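You operate a simulated robot arm through the tools that you are given. There is no shell and no other tool. Be economical: measure what you need, move in short steps, check, and stop when the job is done.

You are at the controls of a simulated two-armed robot. One attempt, no reset.

JOB
Test small compressor 57 on RUN; put it in the salvage tray if it shows OPEN, otherwise the reuse tray.
Fine: leave the tester off and the clip arm up. Set down upright: what you pick out. Where these are worked on the way, their far stop is far enough and under half their travel is too little: clip arm.

The check looks at the end state, three seconds after you hand in, the way a careful person would. Anything else that was tipped, shoved, dropped, spilled or broken makes it a failure.

ROBOT AND FRAMES
Two 7-joint arms with two-finger parallel grippers on one trunk, on a base that drives. Base frame: it is fixed to the floor where the robot stands at the start and does not move with it; the origin is under the middle of the robot, x ahead of it, y to its left, z up; the surface under the hand at the start is at about z = 880. Units: mm, rad, N and s.
The left shoulder is at the start at [70, 156, 1180], the right one opposite. Places, roughly: clip arm [600, 500, 1100]; tester rest [400, 500, 900]. Payload 3.91 kg a hand.
The tool frame of a hand sits at the grasp point between the pads (the TCP): z along the fingers, y along the line on which they close. The tips reach 30 mm beyond it. Largest opening 110 mm; finger width 20, thickness 10; the body of the gripper, 48 by 112 mm, starts 55 mm behind the TCP.
Orientation is told as [roll, pitch, yaw] about the base's x, y, z axes, in that order, counted from this pose: with the fingers straight down and closing along the base's y, the tool's x points along the base's -x, its y along +y and its z along -z.

CONTROLS
- The arms move only by the tool send_rows. It takes "left_increments", "right_increments" or both (then of equal length, played together; a hand with none holds still); each is a list of rows, each an object of numbers (a shift or turn left out is 0, a gripper value left out holds the last): "hand": the closure, from 0 (fully open) to 1 (shut); "tx", "ty", "tz": the shift along the base's x, y, z in mm; "wx", "wy", "wz": the turn, a rotation vector about the base's x, y, z in rad. In form: [{"hand": .., "tx": .., "ty": .., "tz": .., "wx": .., "wy": .., "wz": ..}, ...]. A call has 1 to 8 rows; each row shifts and turns the commanded pose from where the row before left it. Rows are played at 5 a second. More than 50 mm and 0.15 rad between two rows, or a gripper value outside its range, and nothing of the call is played. Where a pose cannot be reached the arm comes as near as it can. A force on the tool above 40 N (or 10 N above the force at the start of the call, whichever is more), or a blocked arm, ends the call early, and 0.2 s more pass. The fingers move at their own pace (about 108 mm/s each) and stop on an object; they squeeze with about 42 N. The grip force told is the motor's: it shows also when the fingers shut on nothing. Time passes only in rows, and 0.2 s behind the last, so rows that do not move let the fingers close. The reply holds the time, the measured pose of the TCP, the force on the tool along the base axes, the opening and the grip force, in the units named above and with some noise, with the torque about the TCP (base axes, N m) and any sound that the robot's microphone picked up.
- Cameras (640 x 400 px; columns grow to the right, rows downward): "scene" is now at [125.7, 57.4, 1434.7]; the picture's right is [0.59, -0.80, 0.00], its down [-0.23, -0.17, -0.96] and it looks along [0.77, 0.57, -0.29] (base axes); focal length 214 px, centre (320, 200). "left" rides on the left gripper at [72, -17, -103] in its tool frame; the picture's right is [0.23, 0.97, 0.00], its down [-0.76, 0.18, -0.62] and it looks along [-0.61, 0.14, 0.78] (tool axes); focal length 222 px, centre (320, 200). "right" rides on the right gripper at [72, 17, -103] in its tool frame; the picture's right is [-0.23, 0.97, 0.00], its down [-0.76, -0.18, -0.62] and it looks along [-0.61, -0.14, 0.78] (tool axes); focal length 222 px, centre (320, 200). There is no depth. A picture from a camera that has moved, and an enlarged one, comes with that camera's place and axes in the base frame and with its lens.
- grab_frame(camera): a new picture of that camera. No time passes.
- move_column(by): slides the trunk up (or, below 0, down) by that many mm; the arms and the scene camera ride with it, the base frame stays. It gives what a move gives, with no picture.
- base_move(legs): drives the robot by 1 to 6 legs, each [ahead, left, turn to the left] in mm, mm and rad, along the robot's own axes; the way and the turn of a leg run together, so that a leg with both is an arc; at most 1500 mm and 3.142 rad a leg. The arms and the cameras ride along, it lands a little off, and it stops where it bumps. It gives what a move gives.
- head_to(pan, tilt): turns the head with the scene camera to pan (to the left, within 1.501 rad either way) and tilt (down, from -0.506 to 1.204), counted from straight ahead of the robot. It gives what a move gives.
- enlarge(camera, box): a new picture of the part [left, top, right, bottom] of that camera's present view, enlarged. No time passes.
- job_done(): hands the job in; it is judged then, once.

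Go step by step. Nothing tells you exact positions but the pictures and the camera data: compare them with the known pose of the tool, close in by small moves and look again before you grip or let go. The budget is 120 turns and 88 pictures, counting those below and the enlarged ones. Unless the task says otherwise, let go and move clear before handing in, and close with one line.

The tools are called after "Emit:" as name(argument=value, ...) on one line, values as JSON. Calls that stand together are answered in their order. send_rows: Moves the arms, as the interface text tells. Its arguments: {"type":"object","properties":{"left_increments":{"type":"array"},"right_increments":{"type":"array"}},"required":[]} The other tools are called the same way: move_column (by) slides the trunk up or down; base_move (legs) drives the base; head_to (pan, tilt) turns the head that bears the scene camera; grab_frame (camera) takes a picture; enlarge (camera, box) takes an enlarged picture of a part of a camera's view; job_done () hands the job in.

At the start:

```text
t: 0.0
left_tool_pos: [405.3, 496.8, 1563.4]
left_tool_rot: [0.0, -0.001, 0.0]
left_contact_force: [0.2, -1.0, 0.3]
left_wrist_torque: [0.0, -0.03, 0.0]
left_width: 109.9
left_grasp_force: 0.0
right_tool_pos: [632.4, 99.7, 1490.9]
right_tool_rot: [0.0, 0.001, 0.0]
right_contact_force: [0.0, 0.1, 0.7]
right_wrist_torque: [-0.01, -0.01, -0.01]
right_width: 109.8
right_grasp_force: 0.1
trunk travel left (down, up): [-625.0, 315.0]
robot x, y, heading: [-2.0, -1.2, -0.0]
head pan, tilt: [0.635, 0.295]
```

scene: 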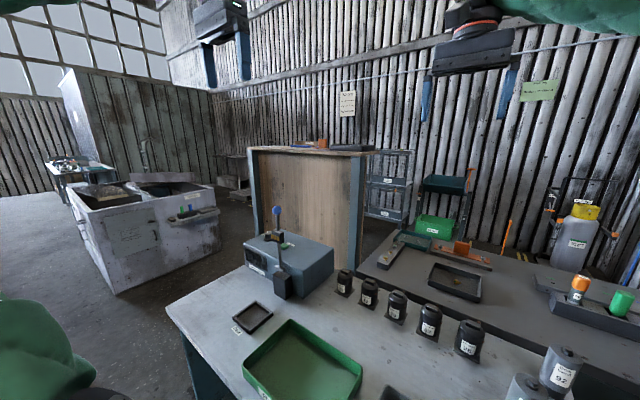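
right: 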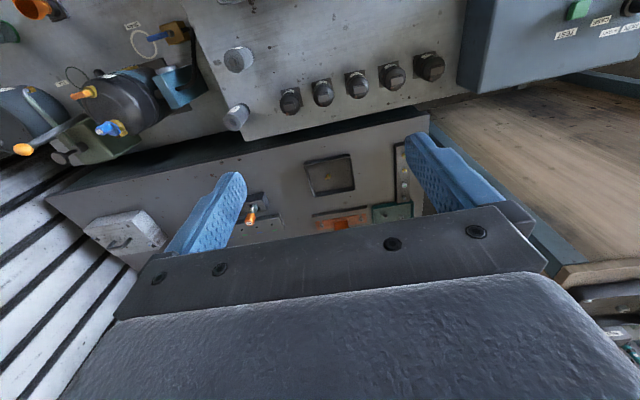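
left: 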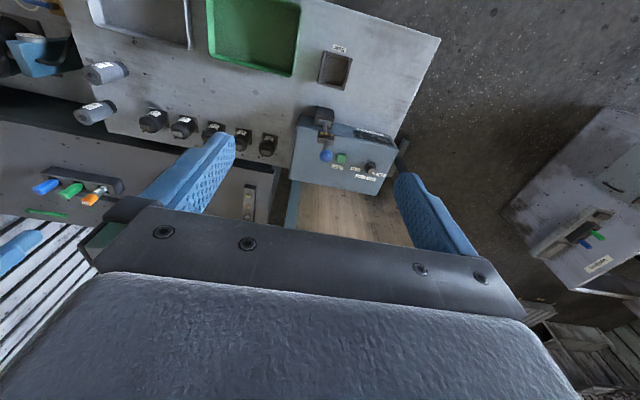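

I see a bench with a row of small black compressors, a tester box with a blue-knobbed clip arm, a green tray and a small dark tray. I'll look closer at the labels first.

Emit:
enlarge(camera="scene", box=[320, 250, 500, 370])

Emit:
enlarge(camera="scene", box=[220, 200, 370, 340])

Emit:
enlarge(camera="left", box=[280, 90, 420, 190])

Emit:
head_to(pan=0.2, tilt=0.8)

Emit:
grab_frame(camera="scene")

```text
3.33 times, centred on (410, 310) of scene
camera zoom: at [125.7, 57.4, 1434.7], right [0.59, -0.8, 0.0], down [-0.23, -0.17, -0.96], along [0.77, 0.57, -0.29], focal length 715 px, centre (20, -167)
```

zoom: 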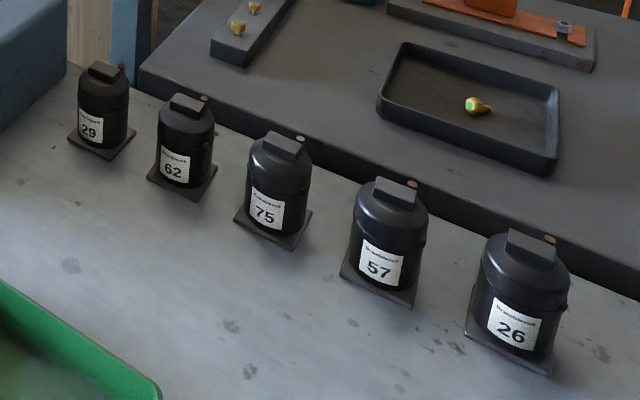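

```text
2.86 times, centred on (295, 270) of scene
camera zoom: at [125.7, 57.4, 1434.7], right [0.59, -0.8, 0.0], down [-0.23, -0.17, -0.96], along [0.77, 0.57, -0.29], focal length 613 px, centre (391, 0)
```

zoom: 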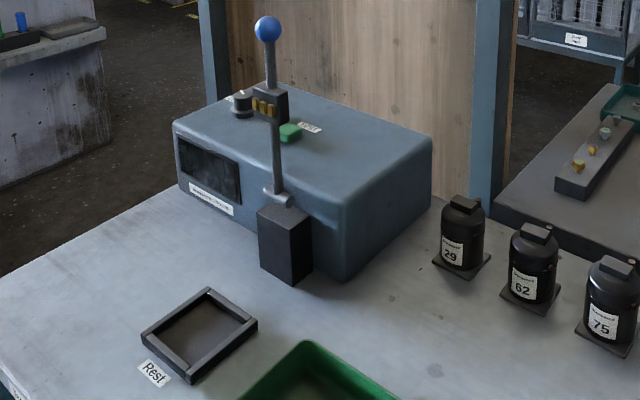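

```text
4.00 times, centred on (350, 140) of left
camera zoom: at [333.1, 478.1, 1666.7], right [-0.23, 0.97, 0.0], down [0.76, 0.18, 0.62], along [0.61, 0.14, -0.78], focal length 888 px, centre (200, 440)
```

zoom: 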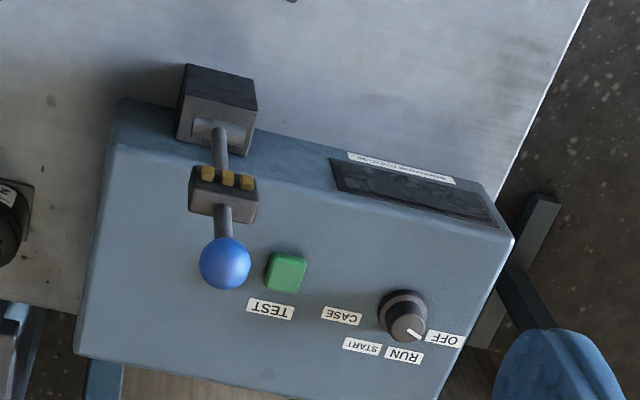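

```text
t: 0.9
left_tool_pos: [406.6, 496.4, 1563.8]
left_tool_rot: [0.0, -0.001, 0.001]
left_contact_force: [0.0, 0.0, 0.6]
left_wrist_torque: [-0.05, 0.02, 0.03]
left_width: 110.0
left_grasp_force: 0.1
right_tool_pos: [632.9, 101.7, 1491.6]
right_tool_rot: [-0.001, 0.0, 0.0]
right_contact_force: [-0.7, -0.8, -0.3]
right_wrist_torque: [0.01, 0.04, 0.0]
right_width: 110.0
right_grasp_force: 0.0
trunk travel left (down, up): [-625.0, 315.0]
robot x, y, heading: [3.2, 1.2, -0.001]
head pan, tilt: [0.201, 0.799]
```

```text
81 pictures are left
camera scene: at [129.6, 18.2, 1389.8], right [0.2, -0.98, 0.0], down [-0.7, -0.14, -0.7], along [0.68, 0.14, -0.72], focal length 214 px, centre (320, 200)
```

scene: 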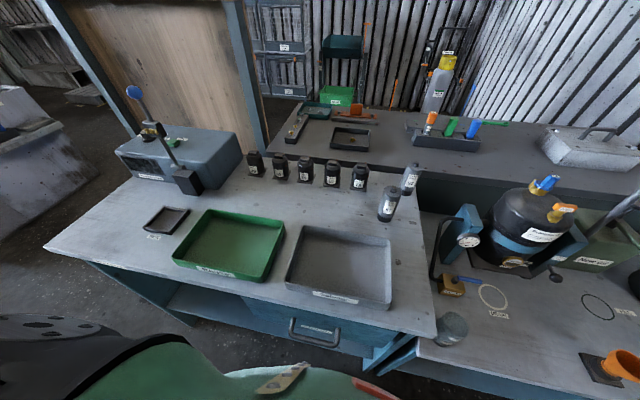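

Compressor 57 is the fourth in the row; the rest plate is the small framed square. Next I read the tray labels and look closer at the row and the tester.

Emit:
enlarge(camera="scene", box=[140, 190, 440, 320])

Emit:
enlarge(camera="scene", box=[100, 80, 400, 240])

Emit:
enlarge(camera="scene", box=[230, 140, 380, 200])

```text
2.13 times, centred on (290, 255) of scene
camera zoom: at [129.6, 18.2, 1389.8], right [0.2, -0.98, 0.0], down [-0.7, -0.14, -0.7], along [0.68, 0.14, -0.72], focal length 458 px, centre (384, 83)
```

zoom: 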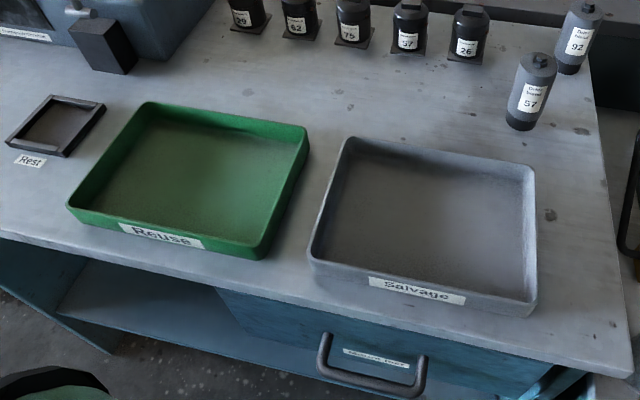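

```text
2.13 times, centred on (250, 160) of scene
camera zoom: at [129.6, 18.2, 1389.8], right [0.2, -0.98, 0.0], down [-0.7, -0.14, -0.7], along [0.68, 0.14, -0.72], focal length 458 px, centre (469, 285)
```

zoom: 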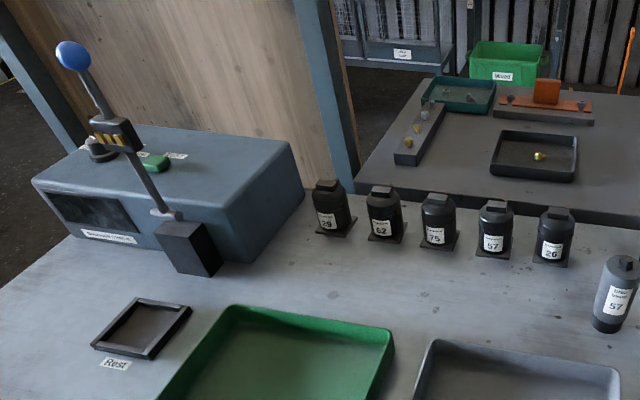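

```text
4.27 times, centred on (305, 170) of scene
camera zoom: at [129.6, 18.2, 1389.8], right [0.2, -0.98, 0.0], down [-0.7, -0.14, -0.7], along [0.68, 0.14, -0.72], focal length 915 px, centre (384, 328)
```

zoom: 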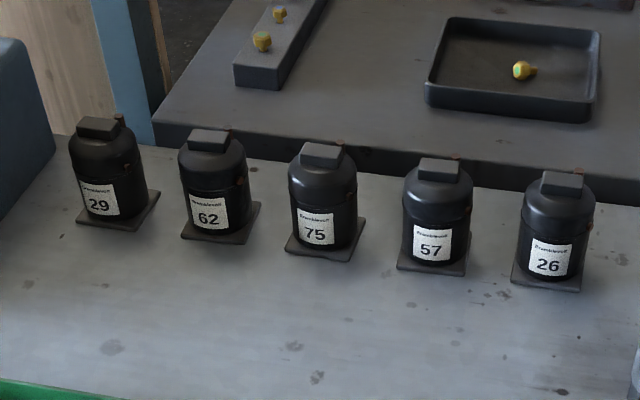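

The trays are green = Reuse, grey = Salvage, and the compressor 57 stands near (702, 92); the 57 drier cylinder is a decoy. I move the right arm clear and bring the left hand over toward the row.

Emit:
send_rows(left_increments=[{"tx": 20, "ty": -40, "tz": -20}, {"tx": 20, "ty": -40, "tz": -20}, {"tx": 20, "ty": -40, "tz": -20}, {"tx": 20, "ty": -40, "tz": -20}, {"tx": 20, "ty": -40, "tz": -20}, {"tx": 20, "ty": -40, "tz": -20}, {"tx": 20, "ty": -40, "tz": -20}, {"tx": 20, "ty": -40, "tz": -20}], right_increments=[{"ty": -45}, {"ty": -45}, {"ty": -45}, {"ty": -45}, {"ty": -45}, {"ty": -45}, {"ty": -45}, {"ty": -45}])

Emit:
send_rows(left_increments=[{"tx": 15, "ty": -12, "tz": -40}, {"tx": 15, "ty": -12, "tz": -40}, {"tx": 15, "ty": -12, "tz": -40}, {"tx": 15, "ty": -12, "tz": -40}, {"tx": 15, "ty": -12, "tz": -40}, {"tx": 15, "ty": -12, "tz": -40}, {"tx": 15, "ty": -12, "tz": -40}])

Emit:
grab_frame(camera="left")

Emit:
grab_frame(camera="scene")

```text
t: 2.7
left_tool_pos: [567.3, 175.7, 1404.4]
left_tool_rot: [0.003, 0.0, 0.0]
left_contact_force: [0.0, -0.1, -0.4]
left_wrist_torque: [0.05, -0.03, 0.02]
left_width: 110.2
left_grasp_force: 0.1
right_tool_pos: [634.7, -262.1, 1489.1]
right_tool_rot: [0.003, 0.003, 0.002]
right_contact_force: [0.2, 0.0, 0.9]
right_wrist_torque: [0.02, 0.05, 0.02]
right_width: 109.9
right_grasp_force: 0.0
trunk travel left (down, up): [-625.0, 315.0]
robot x, y, heading: [-1.5, -4.7, 0.002]
head pan, tilt: [0.201, 0.799]
```

```text
t: 4.3
left_tool_pos: [669.3, 91.9, 1120.0]
left_tool_rot: [-0.001, 0.001, 0.0]
left_contact_force: [0.3, -0.3, 0.1]
left_wrist_torque: [0.03, 0.08, -0.04]
left_width: 110.0
left_grasp_force: 0.1
right_tool_pos: [636.6, -258.9, 1490.1]
right_tool_rot: [0.0, 0.002, -0.001]
right_contact_force: [1.0, -0.5, 0.7]
right_wrist_torque: [0.0, 0.01, 0.01]
right_width: 110.3
right_grasp_force: 0.0
trunk travel left (down, up): [-625.0, 315.0]
robot x, y, heading: [2.4, -0.8, -0.002]
head pan, tilt: [0.201, 0.799]
```

```text
77 pictures are left
camera left: at [598.3, 74.3, 1224.2], right [-0.23, 0.97, 0.0], down [0.76, 0.18, 0.62], along [0.61, 0.14, -0.78], focal length 222 px, centre (320, 200)
```

left: 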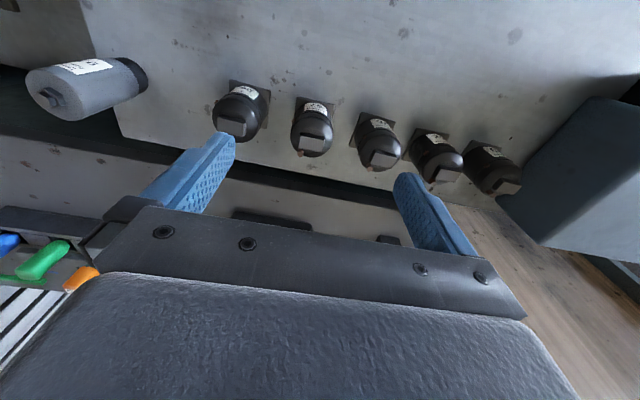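

```text
76 pictures are left
camera scene: at [132.0, 17.9, 1389.6], right [0.2, -0.98, 0.0], down [-0.7, -0.14, -0.7], along [0.68, 0.14, -0.72], focal length 214 px, centre (320, 200)
```

scene: 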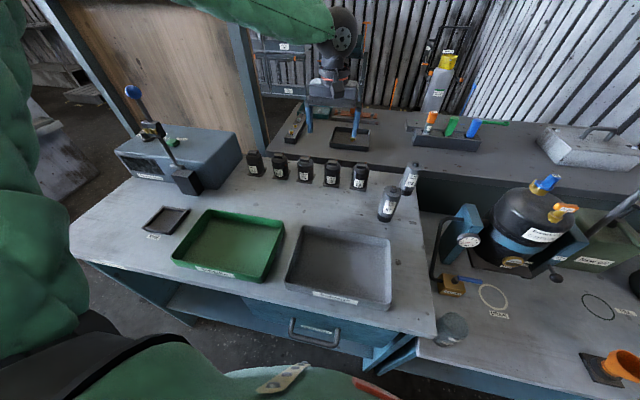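

The left camera now sees the row from above (26, 57, 75, 62, 29 from left). I zoom in to fix 57's place.

Emit:
enlarge(camera="left", box=[200, 60, 420, 190])

```text
2.91 times, centred on (310, 125) of left
camera zoom: at [598.3, 74.3, 1224.2], right [-0.23, 0.97, 0.0], down [0.76, 0.18, 0.62], along [0.61, 0.14, -0.78], focal length 646 px, centre (349, 418)
```

zoom: 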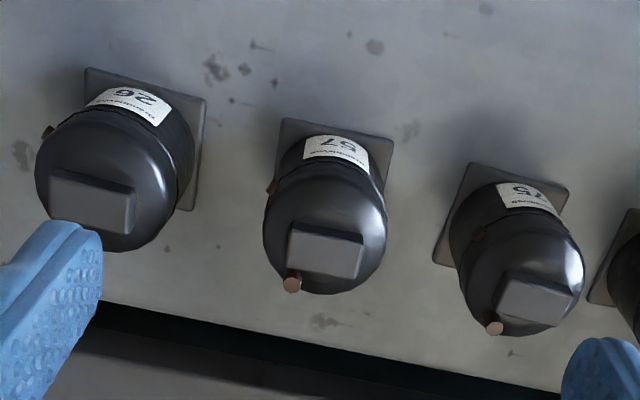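

57 is near (711, 89), plate edges parallel to the base axes. I check the little side stub before choosing the grip direction.

Emit:
enlarge(camera="scene", box=[290, 150, 380, 200])

Emit:
enlarge(camera="left", box=[280, 90, 350, 170])

```text
7.11 times, centred on (335, 175) of scene
camera zoom: at [132.0, 17.9, 1389.6], right [0.2, -0.98, 0.0], down [-0.7, -0.14, -0.7], along [0.68, 0.14, -0.72], focal length 1525 px, centre (213, 378)
```

zoom: 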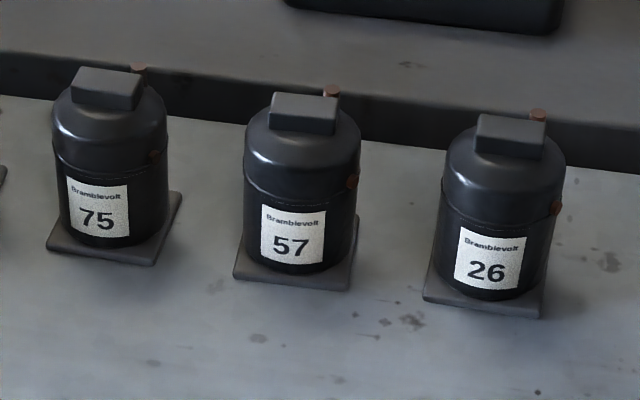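

```text
5.00 times, centred on (315, 130) of left
camera zoom: at [598.3, 74.3, 1224.2], right [-0.23, 0.97, 0.0], down [0.76, 0.18, 0.62], along [0.61, 0.14, -0.78], focal length 1111 px, centre (345, 550)
```

zoom: 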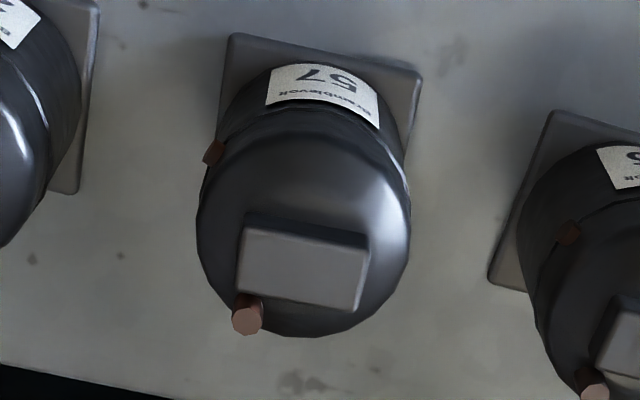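

There's a copper stub on its right (-y) side, so I'll grip front-to-back (fingers closing along x). I turn the left hand 90° above it.

Emit:
send_rows(left_increments=[{"wz": 0.145, "tx": 6, "hand": 0.2}, {"wz": 0.145, "tx": 6}, {"wz": 0.145, "tx": 6}, {"wz": 0.145, "tx": 6}, {"wz": 0.145, "tx": 6}, {"wz": 0.145, "tx": 6}, {"wz": 0.145, "tx": 6, "ty": -2}])

Emit:
send_rows(left_increments=[{"wz": 0.139}, {"wz": 0.139}, {"wz": 0.139}, {"wz": 0.139}, {"tz": -10}])

Emit:
grab_frame(camera="left")

Emit:
grab_frame(camera="scene")

```text
t: 5.9
left_tool_pos: [713.6, 90.3, 1123.5]
left_tool_rot: [0.002, 0.0, 1.019]
left_contact_force: [-0.2, -0.2, -0.3]
left_wrist_torque: [0.05, -0.01, 0.0]
left_width: 87.9
left_grasp_force: 0.1
right_tool_pos: [633.7, -258.3, 1489.1]
right_tool_rot: [0.002, 0.003, 0.0]
right_contact_force: [0.2, 0.2, 0.1]
right_wrist_torque: [-0.02, -0.01, 0.0]
right_width: 110.1
right_grasp_force: 0.1
trunk travel left (down, up): [-625.0, 315.0]
robot x, y, heading: [-1.8, -0.7, -0.002]
head pan, tilt: [0.201, 0.799]
```

```text
t: 7.1
left_tool_pos: [713.1, 90.0, 1113.2]
left_tool_rot: [0.002, -0.001, 1.575]
left_contact_force: [-0.6, -0.2, -1.0]
left_wrist_torque: [0.0, -0.02, 0.01]
left_width: 88.1
left_grasp_force: 0.1
right_tool_pos: [632.7, -259.5, 1490.6]
right_tool_rot: [-0.001, 0.002, 0.001]
right_contact_force: [-0.5, -0.3, 0.3]
right_wrist_torque: [-0.02, 0.01, 0.02]
right_width: 110.1
right_grasp_force: 0.1
trunk travel left (down, up): [-625.0, 315.0]
robot x, y, heading: [-0.6, 0.7, -0.002]
head pan, tilt: [0.201, 0.799]
```

```text
72 pictures are left
camera left: at [730.5, 15.8, 1216.8], right [-0.97, -0.23, 0.0], down [-0.18, 0.76, 0.62], along [-0.14, 0.61, -0.78], focal length 222 px, centre (320, 200)
```

left: 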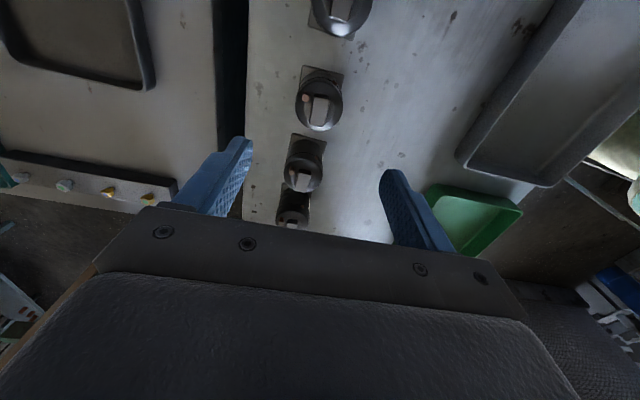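

```text
71 pictures are left
camera scene: at [130.2, 17.8, 1389.7], right [0.2, -0.98, 0.0], down [-0.7, -0.14, -0.7], along [0.68, 0.14, -0.72], focal length 214 px, centre (320, 200)
```

scene: 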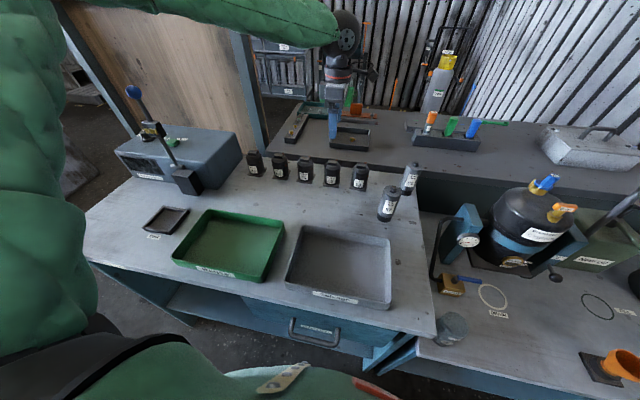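

Now I zoom in on this view to refine 57's centre.

Emit:
enlarge(camera="left", box=[250, 0, 400, 120])

```text
3.33 times, centred on (325, 60) of left
camera zoom: at [730.5, 15.8, 1216.8], right [-0.97, -0.23, 0.0], down [-0.18, 0.76, 0.62], along [-0.14, 0.61, -0.78], focal length 740 px, centre (303, 667)
```

zoom: 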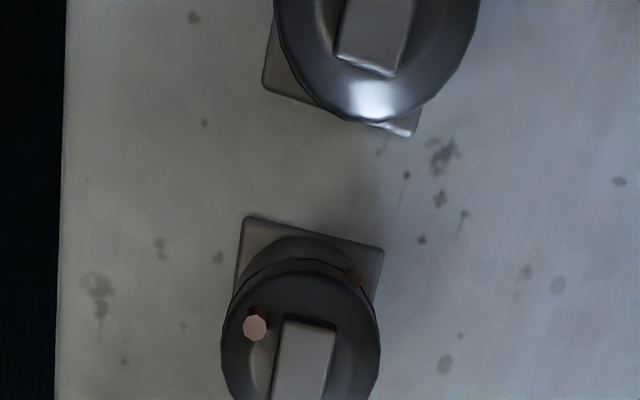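

57 is centred at about (714, 90), under the hand. I descend to z≈935 and close.

Emit:
send_rows(left_increments=[{"tz": -40}, {"tz": -40}, {"tz": -40}, {"tz": -30}, {"tz": -15}, {"tz": -13}])

Emit:
enlarge(camera="scene", box=[250, 90, 430, 210])

```text
t: 8.5
left_tool_pos: [704.6, 105.9, 943.0]
left_tool_rot: [-0.001, 0.0, 1.572]
left_contact_force: [-0.7, 0.3, -0.5]
left_wrist_torque: [-0.02, 0.02, 0.01]
left_width: 88.0
left_grasp_force: 0.0
left hand out of reach, approached as far as the arm can: row 4, 5, 6
right_tool_pos: [632.2, -259.0, 1490.7]
right_tool_rot: [0.0, -0.002, 0.0]
right_contact_force: [-1.1, 0.6, 0.2]
right_wrist_torque: [0.0, 0.01, 0.0]
right_width: 109.9
right_grasp_force: 0.1
trunk travel left (down, up): [-625.0, 315.0]
robot x, y, heading: [-0.3, 3.0, 0.002]
head pan, tilt: [0.201, 0.799]
```

```text
3.33 times, centred on (340, 150) of scene
camera zoom: at [130.2, 17.9, 1389.7], right [0.2, -0.98, 0.0], down [-0.7, -0.14, -0.7], along [0.68, 0.14, -0.72], focal length 715 px, centre (253, 367)
```

zoom: 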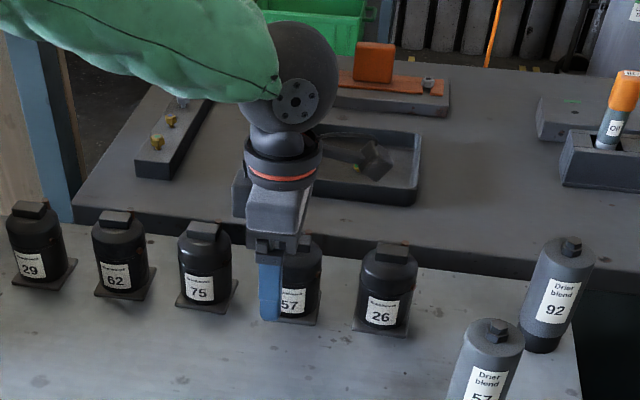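

The hand ran out of reach with the full 90° yaw and drifted slightly, touching nothing. I rise, reduce the yaw to about 0.7 (still clear of the stub) and retry.

Emit:
send_rows(left_increments=[{"tz": 40}, {"tz": 40}, {"tz": 30}])

Emit:
send_rows(left_increments=[{"wz": -0.145}, {"wz": -0.145}, {"wz": -0.145}, {"wz": -0.145}, {"wz": -0.145}, {"wz": -0.145}, {}])

```text
t: 9.3
left_tool_pos: [702.7, 107.0, 1053.3]
left_tool_rot: [0.001, -0.002, 1.572]
left_contact_force: [-0.6, -0.5, -0.5]
left_wrist_torque: [0.0, -0.01, 0.02]
left_width: 87.9
left_grasp_force: 0.1
right_tool_pos: [632.0, -259.8, 1492.3]
right_tool_rot: [0.001, 0.0, 0.0]
right_contact_force: [0.6, -0.2, 0.7]
right_wrist_torque: [-0.03, 0.03, -0.01]
right_width: 110.0
right_grasp_force: 0.0
trunk travel left (down, up): [-625.0, 315.0]
robot x, y, heading: [2.1, -0.6, 0.001]
head pan, tilt: [0.201, 0.799]
```

```text
t: 10.9
left_tool_pos: [705.0, 106.4, 1052.0]
left_tool_rot: [0.0, -0.001, 0.7]
left_contact_force: [-0.1, 0.1, -0.4]
left_wrist_torque: [0.0, -0.02, 0.01]
left_width: 87.9
left_grasp_force: 0.0
right_tool_pos: [631.9, -258.8, 1490.4]
right_tool_rot: [-0.001, 0.001, 0.001]
right_contact_force: [0.2, -0.7, -0.3]
right_wrist_torque: [0.04, -0.03, -0.03]
right_width: 110.0
right_grasp_force: 0.0
trunk travel left (down, up): [-625.0, 315.0]
robot x, y, heading: [-2.0, -0.3, 0.001]
head pan, tilt: [0.201, 0.799]
```

Now I shift back over (714, 90) and descend partway, checking reach.

Emit:
send_rows(left_increments=[{"tx": 9, "ty": -16}, {"tz": -30}, {}])

Emit:
enlarge(camera="scene", box=[250, 90, 430, 210])

Emit:
grab_frame(camera="left")

```text
t: 11.7
left_tool_pos: [714.8, 91.9, 1023.4]
left_tool_rot: [0.001, -0.002, 0.702]
left_contact_force: [-0.2, 0.0, -0.6]
left_wrist_torque: [0.03, -0.02, -0.01]
left_width: 88.0
left_grasp_force: 0.0
right_tool_pos: [631.9, -258.7, 1491.2]
right_tool_rot: [0.001, 0.001, -0.001]
right_contact_force: [-0.5, 0.5, 0.4]
right_wrist_torque: [-0.01, -0.01, -0.01]
right_width: 109.9
right_grasp_force: 0.0
trunk travel left (down, up): [-625.0, 315.0]
robot x, y, heading: [4.0, -1.7, -0.002]
head pan, tilt: [0.201, 0.799]
```

```text
3.33 times, centred on (340, 150) of scene
camera zoom: at [129.2, 17.3, 1389.9], right [0.2, -0.98, 0.0], down [-0.7, -0.14, -0.7], along [0.68, 0.14, -0.72], focal length 715 px, centre (253, 367)
```

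zoom: 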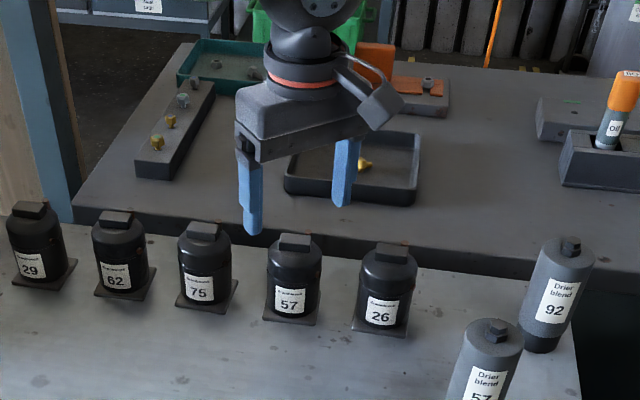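

```text
67 pictures are left
camera left: at [670.7, 29.9, 1126.1], right [-0.8, 0.6, 0.0], down [0.47, 0.63, 0.62], along [0.37, 0.5, -0.78], focal length 222 px, centre (320, 200)
```

left: 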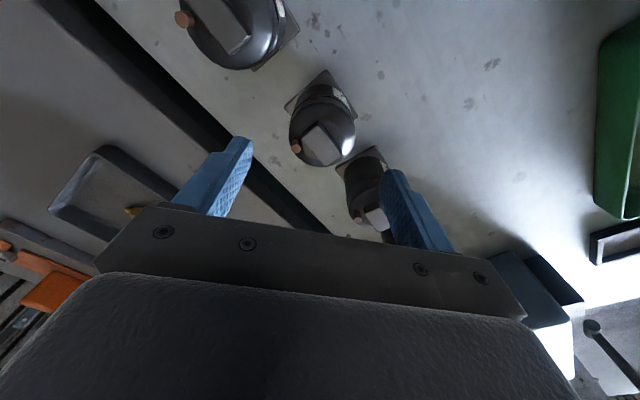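

57 lies under the hand. I descend.

Emit:
send_rows(left_increments=[{"ty": -1, "tz": -30}, {"tz": -30}, {"tz": -15}, {"tz": -12}, {}])

Emit:
enlarge(camera="scene", box=[270, 110, 390, 200])

Emit:
grab_frame(camera="left")

```text
t: 12.9
left_tool_pos: [705.6, 105.8, 944.2]
left_tool_rot: [-0.001, 0.0, 0.702]
left_contact_force: [0.4, -0.8, -1.0]
left_wrist_torque: [0.01, 0.0, 0.03]
left_width: 87.8
left_grasp_force: 0.0
left hand out of reach, approached as far as the arm can: row 2, 3, 4
right_tool_pos: [633.1, -258.5, 1491.4]
right_tool_rot: [0.0, -0.001, 0.0]
right_contact_force: [0.4, -0.5, -0.6]
right_wrist_torque: [0.02, 0.03, -0.02]
right_width: 109.9
right_grasp_force: 0.2
trunk travel left (down, up): [-625.0, 315.0]
robot x, y, heading: [3.8, 1.1, -0.004]
head pan, tilt: [0.201, 0.799]
```

```text
4.44 times, centred on (330, 155) of scene
camera zoom: at [129.5, 17.6, 1389.8], right [0.2, -0.98, 0.0], down [-0.7, -0.14, -0.7], along [0.68, 0.14, -0.72], focal length 953 px, centre (276, 400)
```

zoom: 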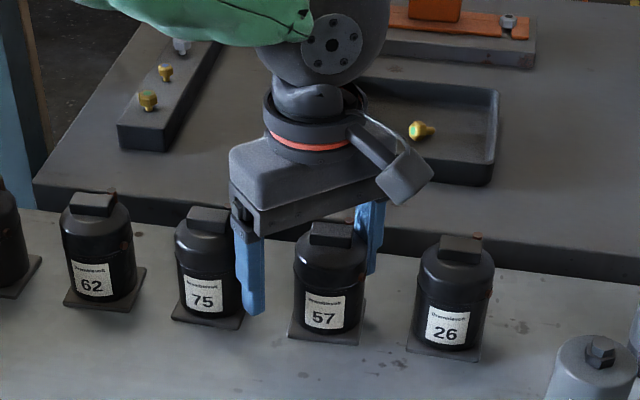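

```text
65 pictures are left
camera left: at [661.2, 45.2, 1047.3], right [-0.8, 0.6, 0.0], down [0.47, 0.63, 0.62], along [0.37, 0.5, -0.78], focal length 222 px, centre (320, 200)
```

left: 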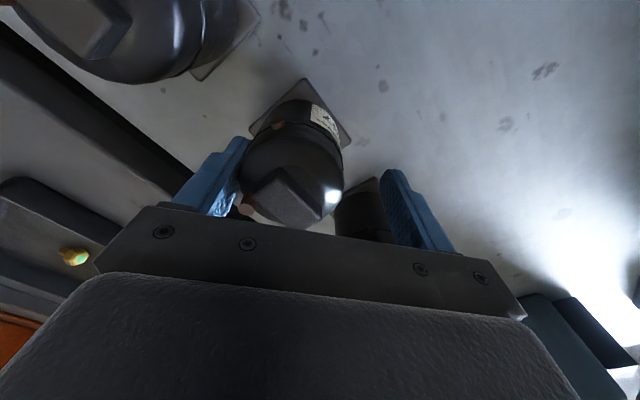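

The limit is plain arm reach (low and far), so I'll lift straight up, recentre, and use the trunk to lower the hand instead.

Emit:
send_rows(left_increments=[{"tz": 40}, {"tz": 40}, {"tx": 9, "ty": -16}, {}])

Emit:
move_column(by=-30)

```text
t: 13.9
left_tool_pos: [712.4, 90.8, 1024.2]
left_tool_rot: [-0.001, -0.001, 0.701]
left_contact_force: [0.5, 0.5, 0.6]
left_wrist_torque: [-0.01, 0.02, 0.02]
left_width: 87.8
left_grasp_force: 0.0
right_tool_pos: [631.2, -257.9, 1491.8]
right_tool_rot: [0.0, -0.001, -0.001]
right_contact_force: [-0.6, 0.4, 0.6]
right_wrist_torque: [0.03, -0.02, -0.01]
right_width: 109.9
right_grasp_force: 0.0
trunk travel left (down, up): [-625.0, 315.0]
robot x, y, heading: [-0.3, 0.3, 0.0]
head pan, tilt: [0.201, 0.799]
```

```text
t: 14.7
left_tool_pos: [714.0, 90.5, 995.0]
left_tool_rot: [0.0, -0.002, 0.703]
left_contact_force: [-0.4, 0.2, 0.1]
left_wrist_torque: [0.0, -0.02, -0.04]
left_width: 88.1
left_grasp_force: 0.2
right_tool_pos: [632.8, -259.9, 1460.8]
right_tool_rot: [-0.001, -0.001, -0.001]
right_contact_force: [0.5, -0.1, 0.1]
right_wrist_torque: [-0.02, 0.03, 0.0]
right_width: 110.0
right_grasp_force: 0.0
trunk travel left (down, up): [-595.0, 345.0]
robot x, y, heading: [-0.7, 1.3, 0.004]
head pan, tilt: [0.201, 0.799]
```

The trunk lowers the hand straight. I check centring before enclosing the body.

Emit:
enlarge(camera="scene", box=[270, 80, 390, 170])

Emit:
grab_frame(camera="left")

```text
4.44 times, centred on (330, 125) of scene
camera zoom: at [129.5, 17.7, 1359.9], right [0.2, -0.98, 0.0], down [-0.7, -0.14, -0.7], along [0.68, 0.14, -0.72], focal length 953 px, centre (276, 533)
```

zoom: 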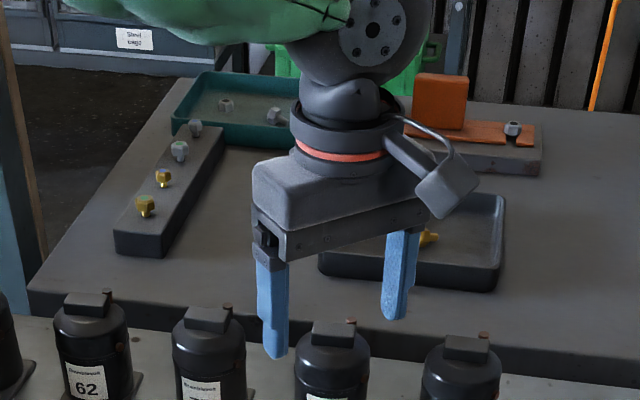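

```text
63 pictures are left
camera left: at [668.7, 29.3, 1097.4], right [-0.8, 0.6, 0.0], down [0.47, 0.63, 0.62], along [0.37, 0.5, -0.78], focal length 222 px, centre (320, 200)
```

left: 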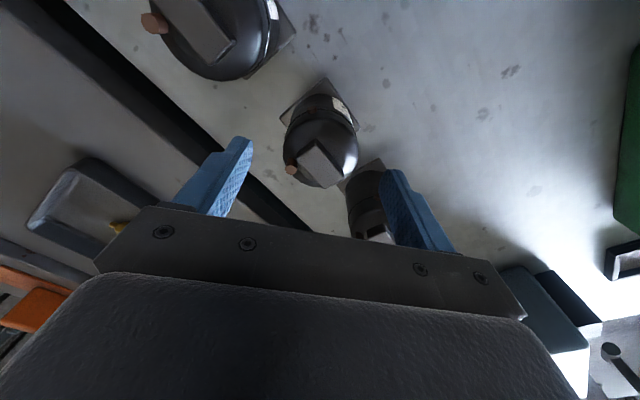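

Centred: the cap projects right between the fingertips. I lower the trunk 57 mm more and close.

Emit:
move_column(by=-57)

Emit:
send_rows(left_increments=[{"hand": 0.4}, {"hand": 0.6}, {"hand": 0.6}, {}])

Emit:
grab_frame(camera="left")

```text
t: 15.7
left_tool_pos: [713.1, 90.7, 938.0]
left_tool_rot: [0.0, 0.0, 0.701]
left_contact_force: [0.8, 0.6, -0.4]
left_wrist_torque: [-0.02, 0.0, 0.01]
left_width: 87.9
left_grasp_force: 0.1
right_tool_pos: [632.2, -258.8, 1405.0]
right_tool_rot: [0.0, -0.001, 0.002]
right_contact_force: [-0.4, -0.3, 0.3]
right_wrist_torque: [0.01, -0.02, 0.0]
right_width: 109.9
right_grasp_force: 0.2
trunk travel left (down, up): [-538.0, 402.0]
robot x, y, heading: [0.9, -1.7, 0.007]
head pan, tilt: [0.201, 0.799]
```

```text
t: 16.7
left_tool_pos: [713.8, 90.1, 937.3]
left_tool_rot: [0.002, -0.002, 0.702]
left_contact_force: [1.6, -0.4, -0.2]
left_wrist_torque: [0.0, -0.02, 0.02]
left_width: 54.4
left_grasp_force: 42.4
right_tool_pos: [633.2, -258.1, 1403.1]
right_tool_rot: [-0.001, 0.0, 0.0]
right_contact_force: [-0.1, -0.8, -0.4]
right_wrist_torque: [0.0, 0.0, -0.01]
right_width: 109.9
right_grasp_force: 0.1
trunk travel left (down, up): [-538.0, 402.0]
robot x, y, heading: [-1.7, -2.5, -0.011]
head pan, tilt: [0.201, 0.799]
```

```text
62 pictures are left
camera left: at [669.2, 29.3, 1039.8], right [-0.8, 0.6, 0.0], down [0.47, 0.63, 0.62], along [0.37, 0.5, -0.78], focal length 222 px, centre (320, 200)
```

left: 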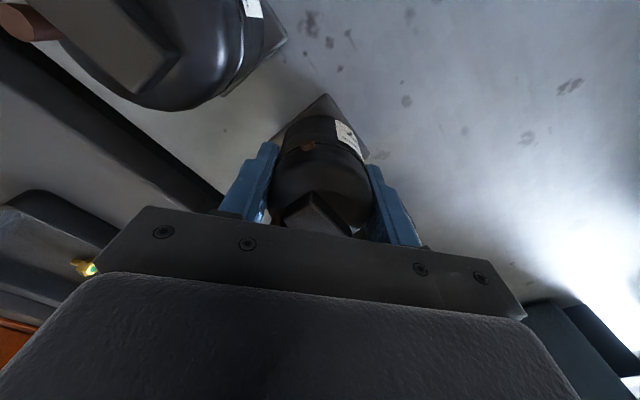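

Gripped with 54 mm opening. I lift, and turn the head to the rest and tester.

Emit:
move_column(by=87)

Emit:
send_rows(left_increments=[{"tz": 45}, {"tz": 45}, {"tx": -30, "ty": 30, "tz": 20}, {"tx": -30, "ty": 35}, {"tx": -30, "ty": 35}, {"tx": -30, "ty": 35}, {"tx": -30, "ty": 35}])

Emit:
head_to(pan=0.85, tilt=0.6)

Emit:
grab_frame(camera="scene")

```text
t: 17.9
left_tool_pos: [714.2, 90.8, 1021.7]
left_tool_rot: [0.003, 0.001, 0.702]
left_contact_force: [0.3, 0.0, -5.4]
left_wrist_torque: [0.01, 0.02, -0.01]
left_width: 54.2
left_grasp_force: 41.6
right_tool_pos: [633.7, -259.2, 1490.3]
right_tool_rot: [0.0, 0.002, 0.0]
right_contact_force: [-0.1, 0.0, 0.1]
right_wrist_torque: [0.0, 0.01, 0.01]
right_width: 110.0
right_grasp_force: 0.0
trunk travel left (down, up): [-625.0, 315.0]
robot x, y, heading: [-1.8, 1.9, 0.0]
head pan, tilt: [0.201, 0.799]
```

```text
t: 19.5
left_tool_pos: [564.0, 263.6, 1132.0]
left_tool_rot: [-0.003, -0.002, 0.7]
left_contact_force: [0.3, -0.6, -5.4]
left_wrist_torque: [-0.04, -0.01, 0.01]
left_width: 54.4
left_grasp_force: 42.1
right_tool_pos: [630.8, -257.0, 1491.5]
right_tool_rot: [-0.002, -0.001, -0.002]
right_contact_force: [-0.4, -0.1, 0.3]
right_wrist_torque: [-0.05, -0.02, 0.02]
right_width: 109.7
right_grasp_force: 0.1
trunk travel left (down, up): [-625.0, 315.0]
robot x, y, heading: [-0.7, -3.0, -0.006]
head pan, tilt: [0.201, 0.799]
```

```text
t: 20.5
left_tool_pos: [565.2, 261.5, 1131.5]
left_tool_rot: [0.0, -0.001, 0.702]
left_contact_force: [-0.7, 0.6, -5.7]
left_wrist_torque: [-0.01, -0.04, -0.02]
left_width: 54.5
left_grasp_force: 42.2
right_tool_pos: [632.5, -258.2, 1490.8]
right_tool_rot: [-0.001, 0.0, 0.0]
right_contact_force: [0.4, -0.5, 0.3]
right_wrist_torque: [0.01, -0.01, -0.04]
right_width: 110.0
right_grasp_force: 0.0
trunk travel left (down, up): [-625.0, 315.0]
robot x, y, heading: [2.9, 1.2, -0.0]
head pan, tilt: [0.85, 0.6]
```

```text
61 pictures are left
camera scene: at [109.0, 68.5, 1406.6], right [0.75, -0.66, 0.0], down [-0.37, -0.42, -0.82], along [0.54, 0.62, -0.57], focal length 214 px, centre (320, 200)
```

scene: 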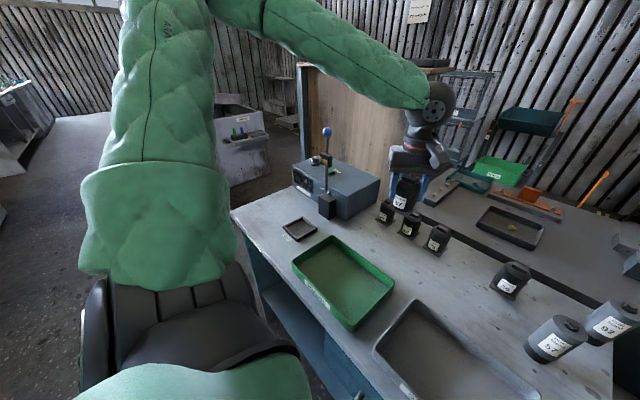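

The compressor hangs upright. I zoom in on the rest and tester to measure.

Emit:
enlarge(camera="scene", box=[260, 120, 400, 250])

Emit:
enlarge(camera="scene", box=[275, 210, 325, 250])

```text
3.08 times, centred on (330, 185) of scene
camera zoom: at [109.0, 68.5, 1406.6], right [0.75, -0.66, 0.0], down [-0.37, -0.42, -0.82], along [0.54, 0.62, -0.57], focal length 660 px, centre (289, 246)
```

zoom: 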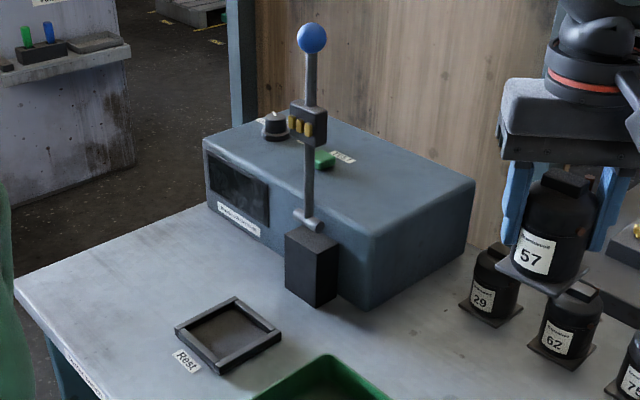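

```text
10.00 times, centred on (300, 230) of scene
camera zoom: at [109.0, 68.5, 1406.6], right [0.75, -0.66, 0.0], down [-0.37, -0.42, -0.82], along [0.54, 0.62, -0.57], focal length 2145 px, centre (520, -100)
```

zoom: 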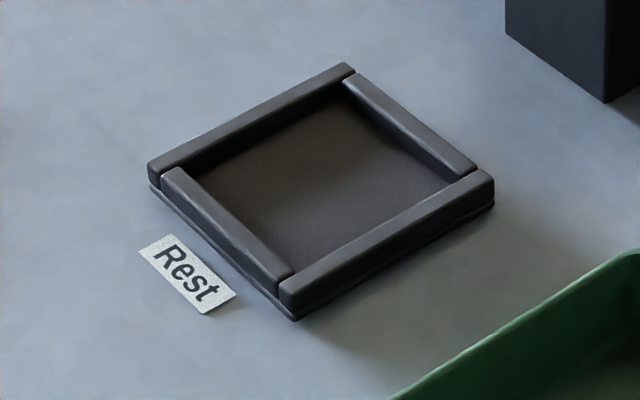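

The rest is axis-aligned, centred near (437, 551), and the clip arm hinges in the same plane y≈551, swinging toward -x. I carry the compressor over the rest, staying high.

Emit:
send_rows(left_increments=[{"tx": -40, "ty": 25}, {"tx": -40, "ty": 25}, {"tx": -35, "ty": 30}, {"tx": -13, "ty": 45}, {"ty": 45}, {"ty": 45}, {"ty": 45}, {"ty": 29, "wz": -0.03}])

Emit:
send_rows(left_increments=[{"tz": -40}, {"tz": -40}, {"tz": -30}, {}])

Emit:
grab_frame(camera="left")

Emit:
grab_frame(camera="scene")

```text
t: 22.3
left_tool_pos: [435.8, 549.4, 1131.9]
left_tool_rot: [-0.002, 0.0, 0.673]
left_contact_force: [-0.7, 0.6, -5.2]
left_wrist_torque: [0.0, 0.02, 0.03]
left_width: 54.5
left_grasp_force: 42.4
right_tool_pos: [632.8, -258.4, 1490.8]
right_tool_rot: [0.002, -0.001, 0.0]
right_contact_force: [-0.5, 0.1, 0.0]
right_wrist_torque: [0.01, 0.03, -0.01]
right_width: 109.9
right_grasp_force: 0.1
trunk travel left (down, up): [-625.0, 315.0]
robot x, y, heading: [2.6, 0.0, 0.001]
head pan, tilt: [0.85, 0.6]
```

```text
t: 23.3
left_tool_pos: [434.1, 548.3, 1023.0]
left_tool_rot: [0.0, -0.004, 0.671]
left_contact_force: [-0.1, 0.2, -4.7]
left_wrist_torque: [0.03, 0.0, -0.03]
left_width: 54.7
left_grasp_force: 42.3
right_tool_pos: [632.4, -258.2, 1490.9]
right_tool_rot: [0.001, -0.001, 0.0]
right_contact_force: [0.4, 0.3, -0.1]
right_wrist_torque: [0.01, -0.01, -0.01]
right_width: 109.9
right_grasp_force: 0.1
trunk travel left (down, up): [-625.0, 315.0]
robot x, y, heading: [-1.2, -4.3, 0.005]
head pan, tilt: [0.85, 0.6]
```

```text
58 pictures are left
camera left: at [387.7, 488.3, 1126.5], right [-0.78, 0.62, 0.0], down [0.48, 0.61, 0.62], along [0.39, 0.49, -0.78], focal length 222 px, centre (320, 200)
```

left: 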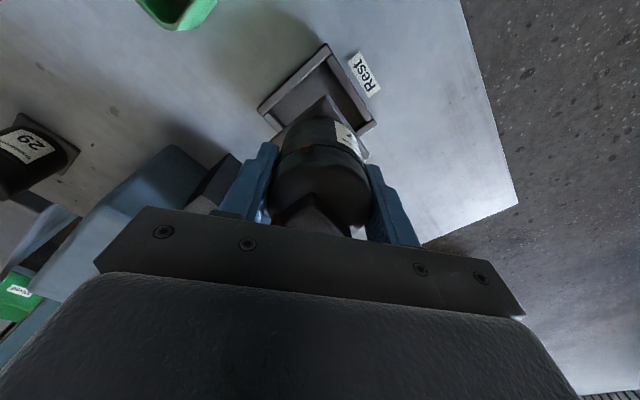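

```text
57 pictures are left
camera scene: at [108.7, 68.4, 1406.6], right [0.75, -0.66, 0.0], down [-0.37, -0.42, -0.82], along [0.54, 0.62, -0.57], focal length 214 px, centre (320, 200)
```

scene: 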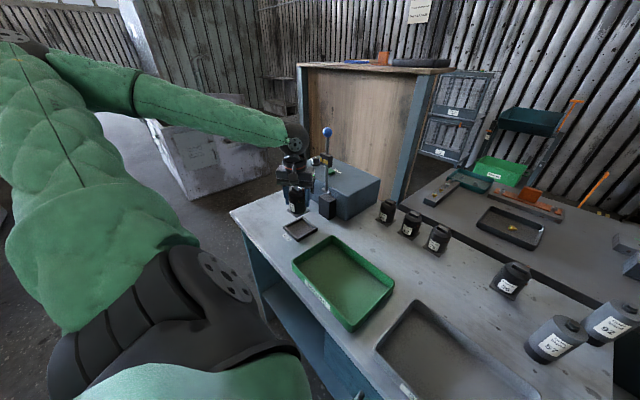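

Emit:
enlarge(camera="left", box=[230, 30, 400, 140])

Emit:
enlarge(camera="scene", box=[260, 120, 350, 250])

```text
3.64 times, centred on (315, 85) of left
camera zoom: at [387.7, 488.3, 1126.5], right [-0.78, 0.62, 0.0], down [0.48, 0.61, 0.62], along [0.39, 0.49, -0.78], focal length 808 px, centre (338, 618)
```

zoom: 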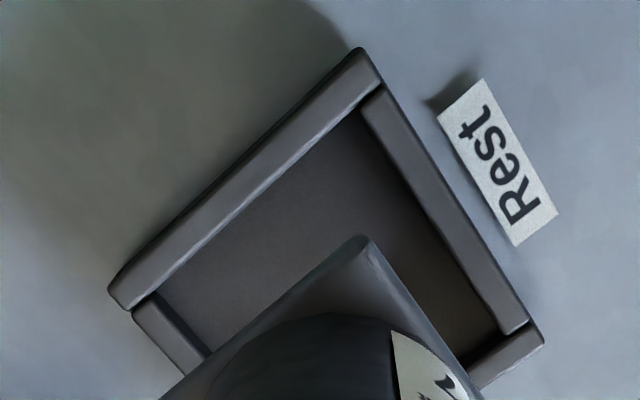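

```text
3.08 times, centred on (305, 185) of scene
camera zoom: at [108.7, 68.4, 1406.6], right [0.75, -0.66, 0.0], down [-0.37, -0.42, -0.82], along [0.54, 0.62, -0.57], focal length 660 px, centre (366, 246)
```

zoom: 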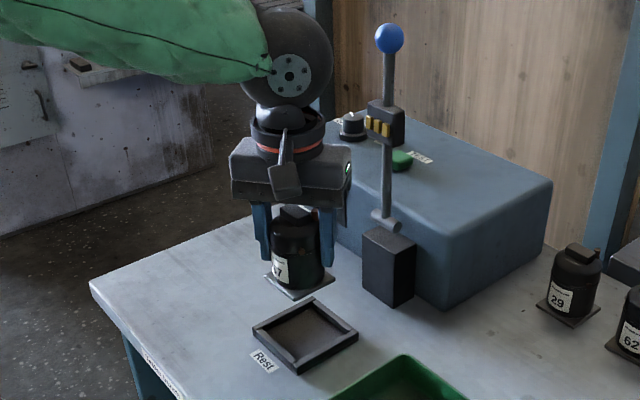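

Plate and rest frame coincide within about 1–2 mm and are aligned. I lower slowly into the rest.

Emit:
send_rows(left_increments=[{"tx": 1, "ty": -1, "tz": -30}, {"tz": -25}, {"tz": -12}, {}])

Emit:
enlarge(camera="left", box=[230, 30, 400, 140])

Emit:
enlarge(camera="scene", box=[260, 160, 350, 250])

```text
t: 24.3
left_tool_pos: [435.7, 548.6, 957.7]
left_tool_rot: [0.001, 0.001, 0.672]
left_contact_force: [0.4, 0.3, -5.1]
left_wrist_torque: [0.01, 0.02, 0.0]
left_width: 54.3
left_grasp_force: 42.2
right_tool_pos: [634.2, -258.0, 1490.9]
right_tool_rot: [0.001, -0.001, 0.0]
right_contact_force: [0.4, 0.2, 0.1]
right_wrist_torque: [0.02, 0.01, 0.01]
right_width: 110.0
right_grasp_force: 0.0
trunk travel left (down, up): [-625.0, 315.0]
robot x, y, heading: [2.3, 2.5, -0.002]
head pan, tilt: [0.85, 0.6]
```

```text
3.64 times, centred on (315, 85) of left
camera zoom: at [390.0, 488.5, 1060.3], right [-0.78, 0.62, 0.0], down [0.49, 0.61, 0.62], along [0.39, 0.49, -0.78], focal length 808 px, centre (338, 618)
```

zoom: 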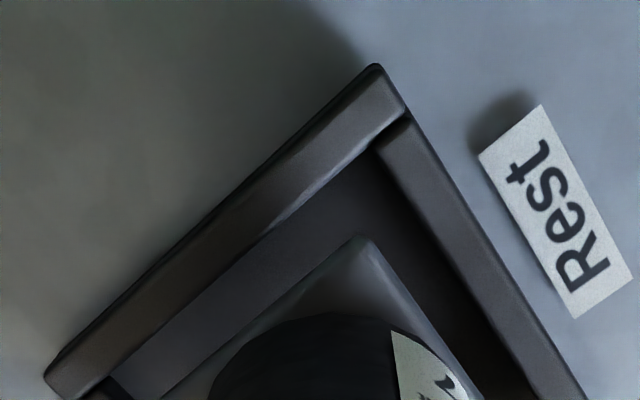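

```text
4.44 times, centred on (305, 205) of scene
camera zoom: at [109.1, 68.6, 1406.6], right [0.75, -0.66, 0.0], down [-0.37, -0.42, -0.82], along [0.54, 0.62, -0.57], focal length 953 px, centre (387, 178)
```

zoom: 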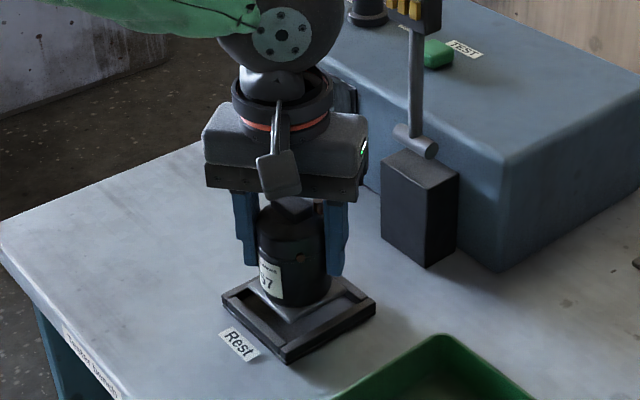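

Still centred with even margins. I lower in small steps until it seats.

Emit:
send_rows(left_increments=[{"tz": -5}, {"tz": -4}, {"tz": -3}, {}])

```text
t: 25.3
left_tool_pos: [436.4, 548.0, 944.5]
left_tool_rot: [0.001, 0.002, 0.672]
left_contact_force: [0.0, 0.2, -5.8]
left_wrist_torque: [0.01, -0.02, -0.01]
left_width: 54.2
left_grasp_force: 41.9
right_tool_pos: [632.8, -258.3, 1490.8]
right_tool_rot: [-0.001, 0.0, -0.002]
right_contact_force: [-0.6, -0.1, 0.6]
right_wrist_torque: [0.01, 0.0, 0.02]
right_width: 110.1
right_grasp_force: 0.1
trunk travel left (down, up): [-625.0, 315.0]
robot x, y, heading: [0.1, 2.8, -0.001]
head pan, tilt: [0.85, 0.6]
```

Emit:
send_rows(left_increments=[{"tz": -2}, {"tz": -1}, {}])

Emit:
enlarge(camera="left", box=[230, 30, 400, 140])

```text
t: 26.1
left_tool_pos: [435.2, 548.9, 941.5]
left_tool_rot: [0.001, -0.001, 0.672]
left_contact_force: [0.5, 0.3, -5.3]
left_wrist_torque: [-0.02, 0.02, -0.01]
left_width: 54.4
left_grasp_force: 42.4
right_tool_pos: [632.7, -257.2, 1491.7]
right_tool_rot: [0.0, 0.0, -0.002]
right_contact_force: [0.7, -0.2, 0.0]
right_wrist_torque: [0.0, 0.01, 0.0]
right_width: 109.8
right_grasp_force: 0.1
trunk travel left (down, up): [-625.0, 315.0]
robot x, y, heading: [-0.3, 1.3, 0.003]
head pan, tilt: [0.85, 0.6]
```

```text
3.64 times, centred on (315, 85) of left
camera zoom: at [390.3, 488.5, 1044.8], right [-0.78, 0.62, 0.0], down [0.49, 0.61, 0.62], along [0.39, 0.49, -0.78], focal length 808 px, centre (338, 618)
```

zoom: 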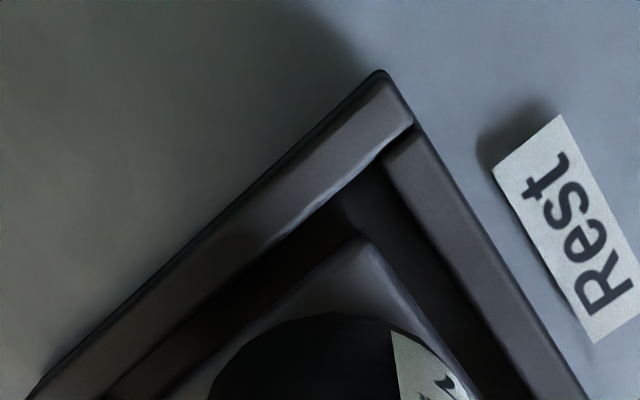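

Just above the floor of the rest. Continuing down by 1 mm steps.

Emit:
send_rows(left_increments=[{"tz": -1}, {"tz": -1}, {}])

```text
t: 26.9
left_tool_pos: [437.0, 549.1, 941.3]
left_tool_rot: [0.0, -0.003, 0.671]
left_contact_force: [-1.3, 6.0, 19.1]
left_wrist_torque: [-0.36, 0.7, -0.16]
left_width: 54.4
left_grasp_force: 42.5
right_tool_pos: [631.8, -259.5, 1491.4]
right_tool_rot: [-0.001, 0.0, 0.001]
right_contact_force: [0.6, -0.2, 0.2]
right_wrist_torque: [0.01, -0.01, -0.02]
right_width: 110.1
right_grasp_force: 0.0
trunk travel left (down, up): [-625.0, 315.0]
robot x, y, heading: [1.0, -2.7, -0.0]
head pan, tilt: [0.85, 0.6]
```

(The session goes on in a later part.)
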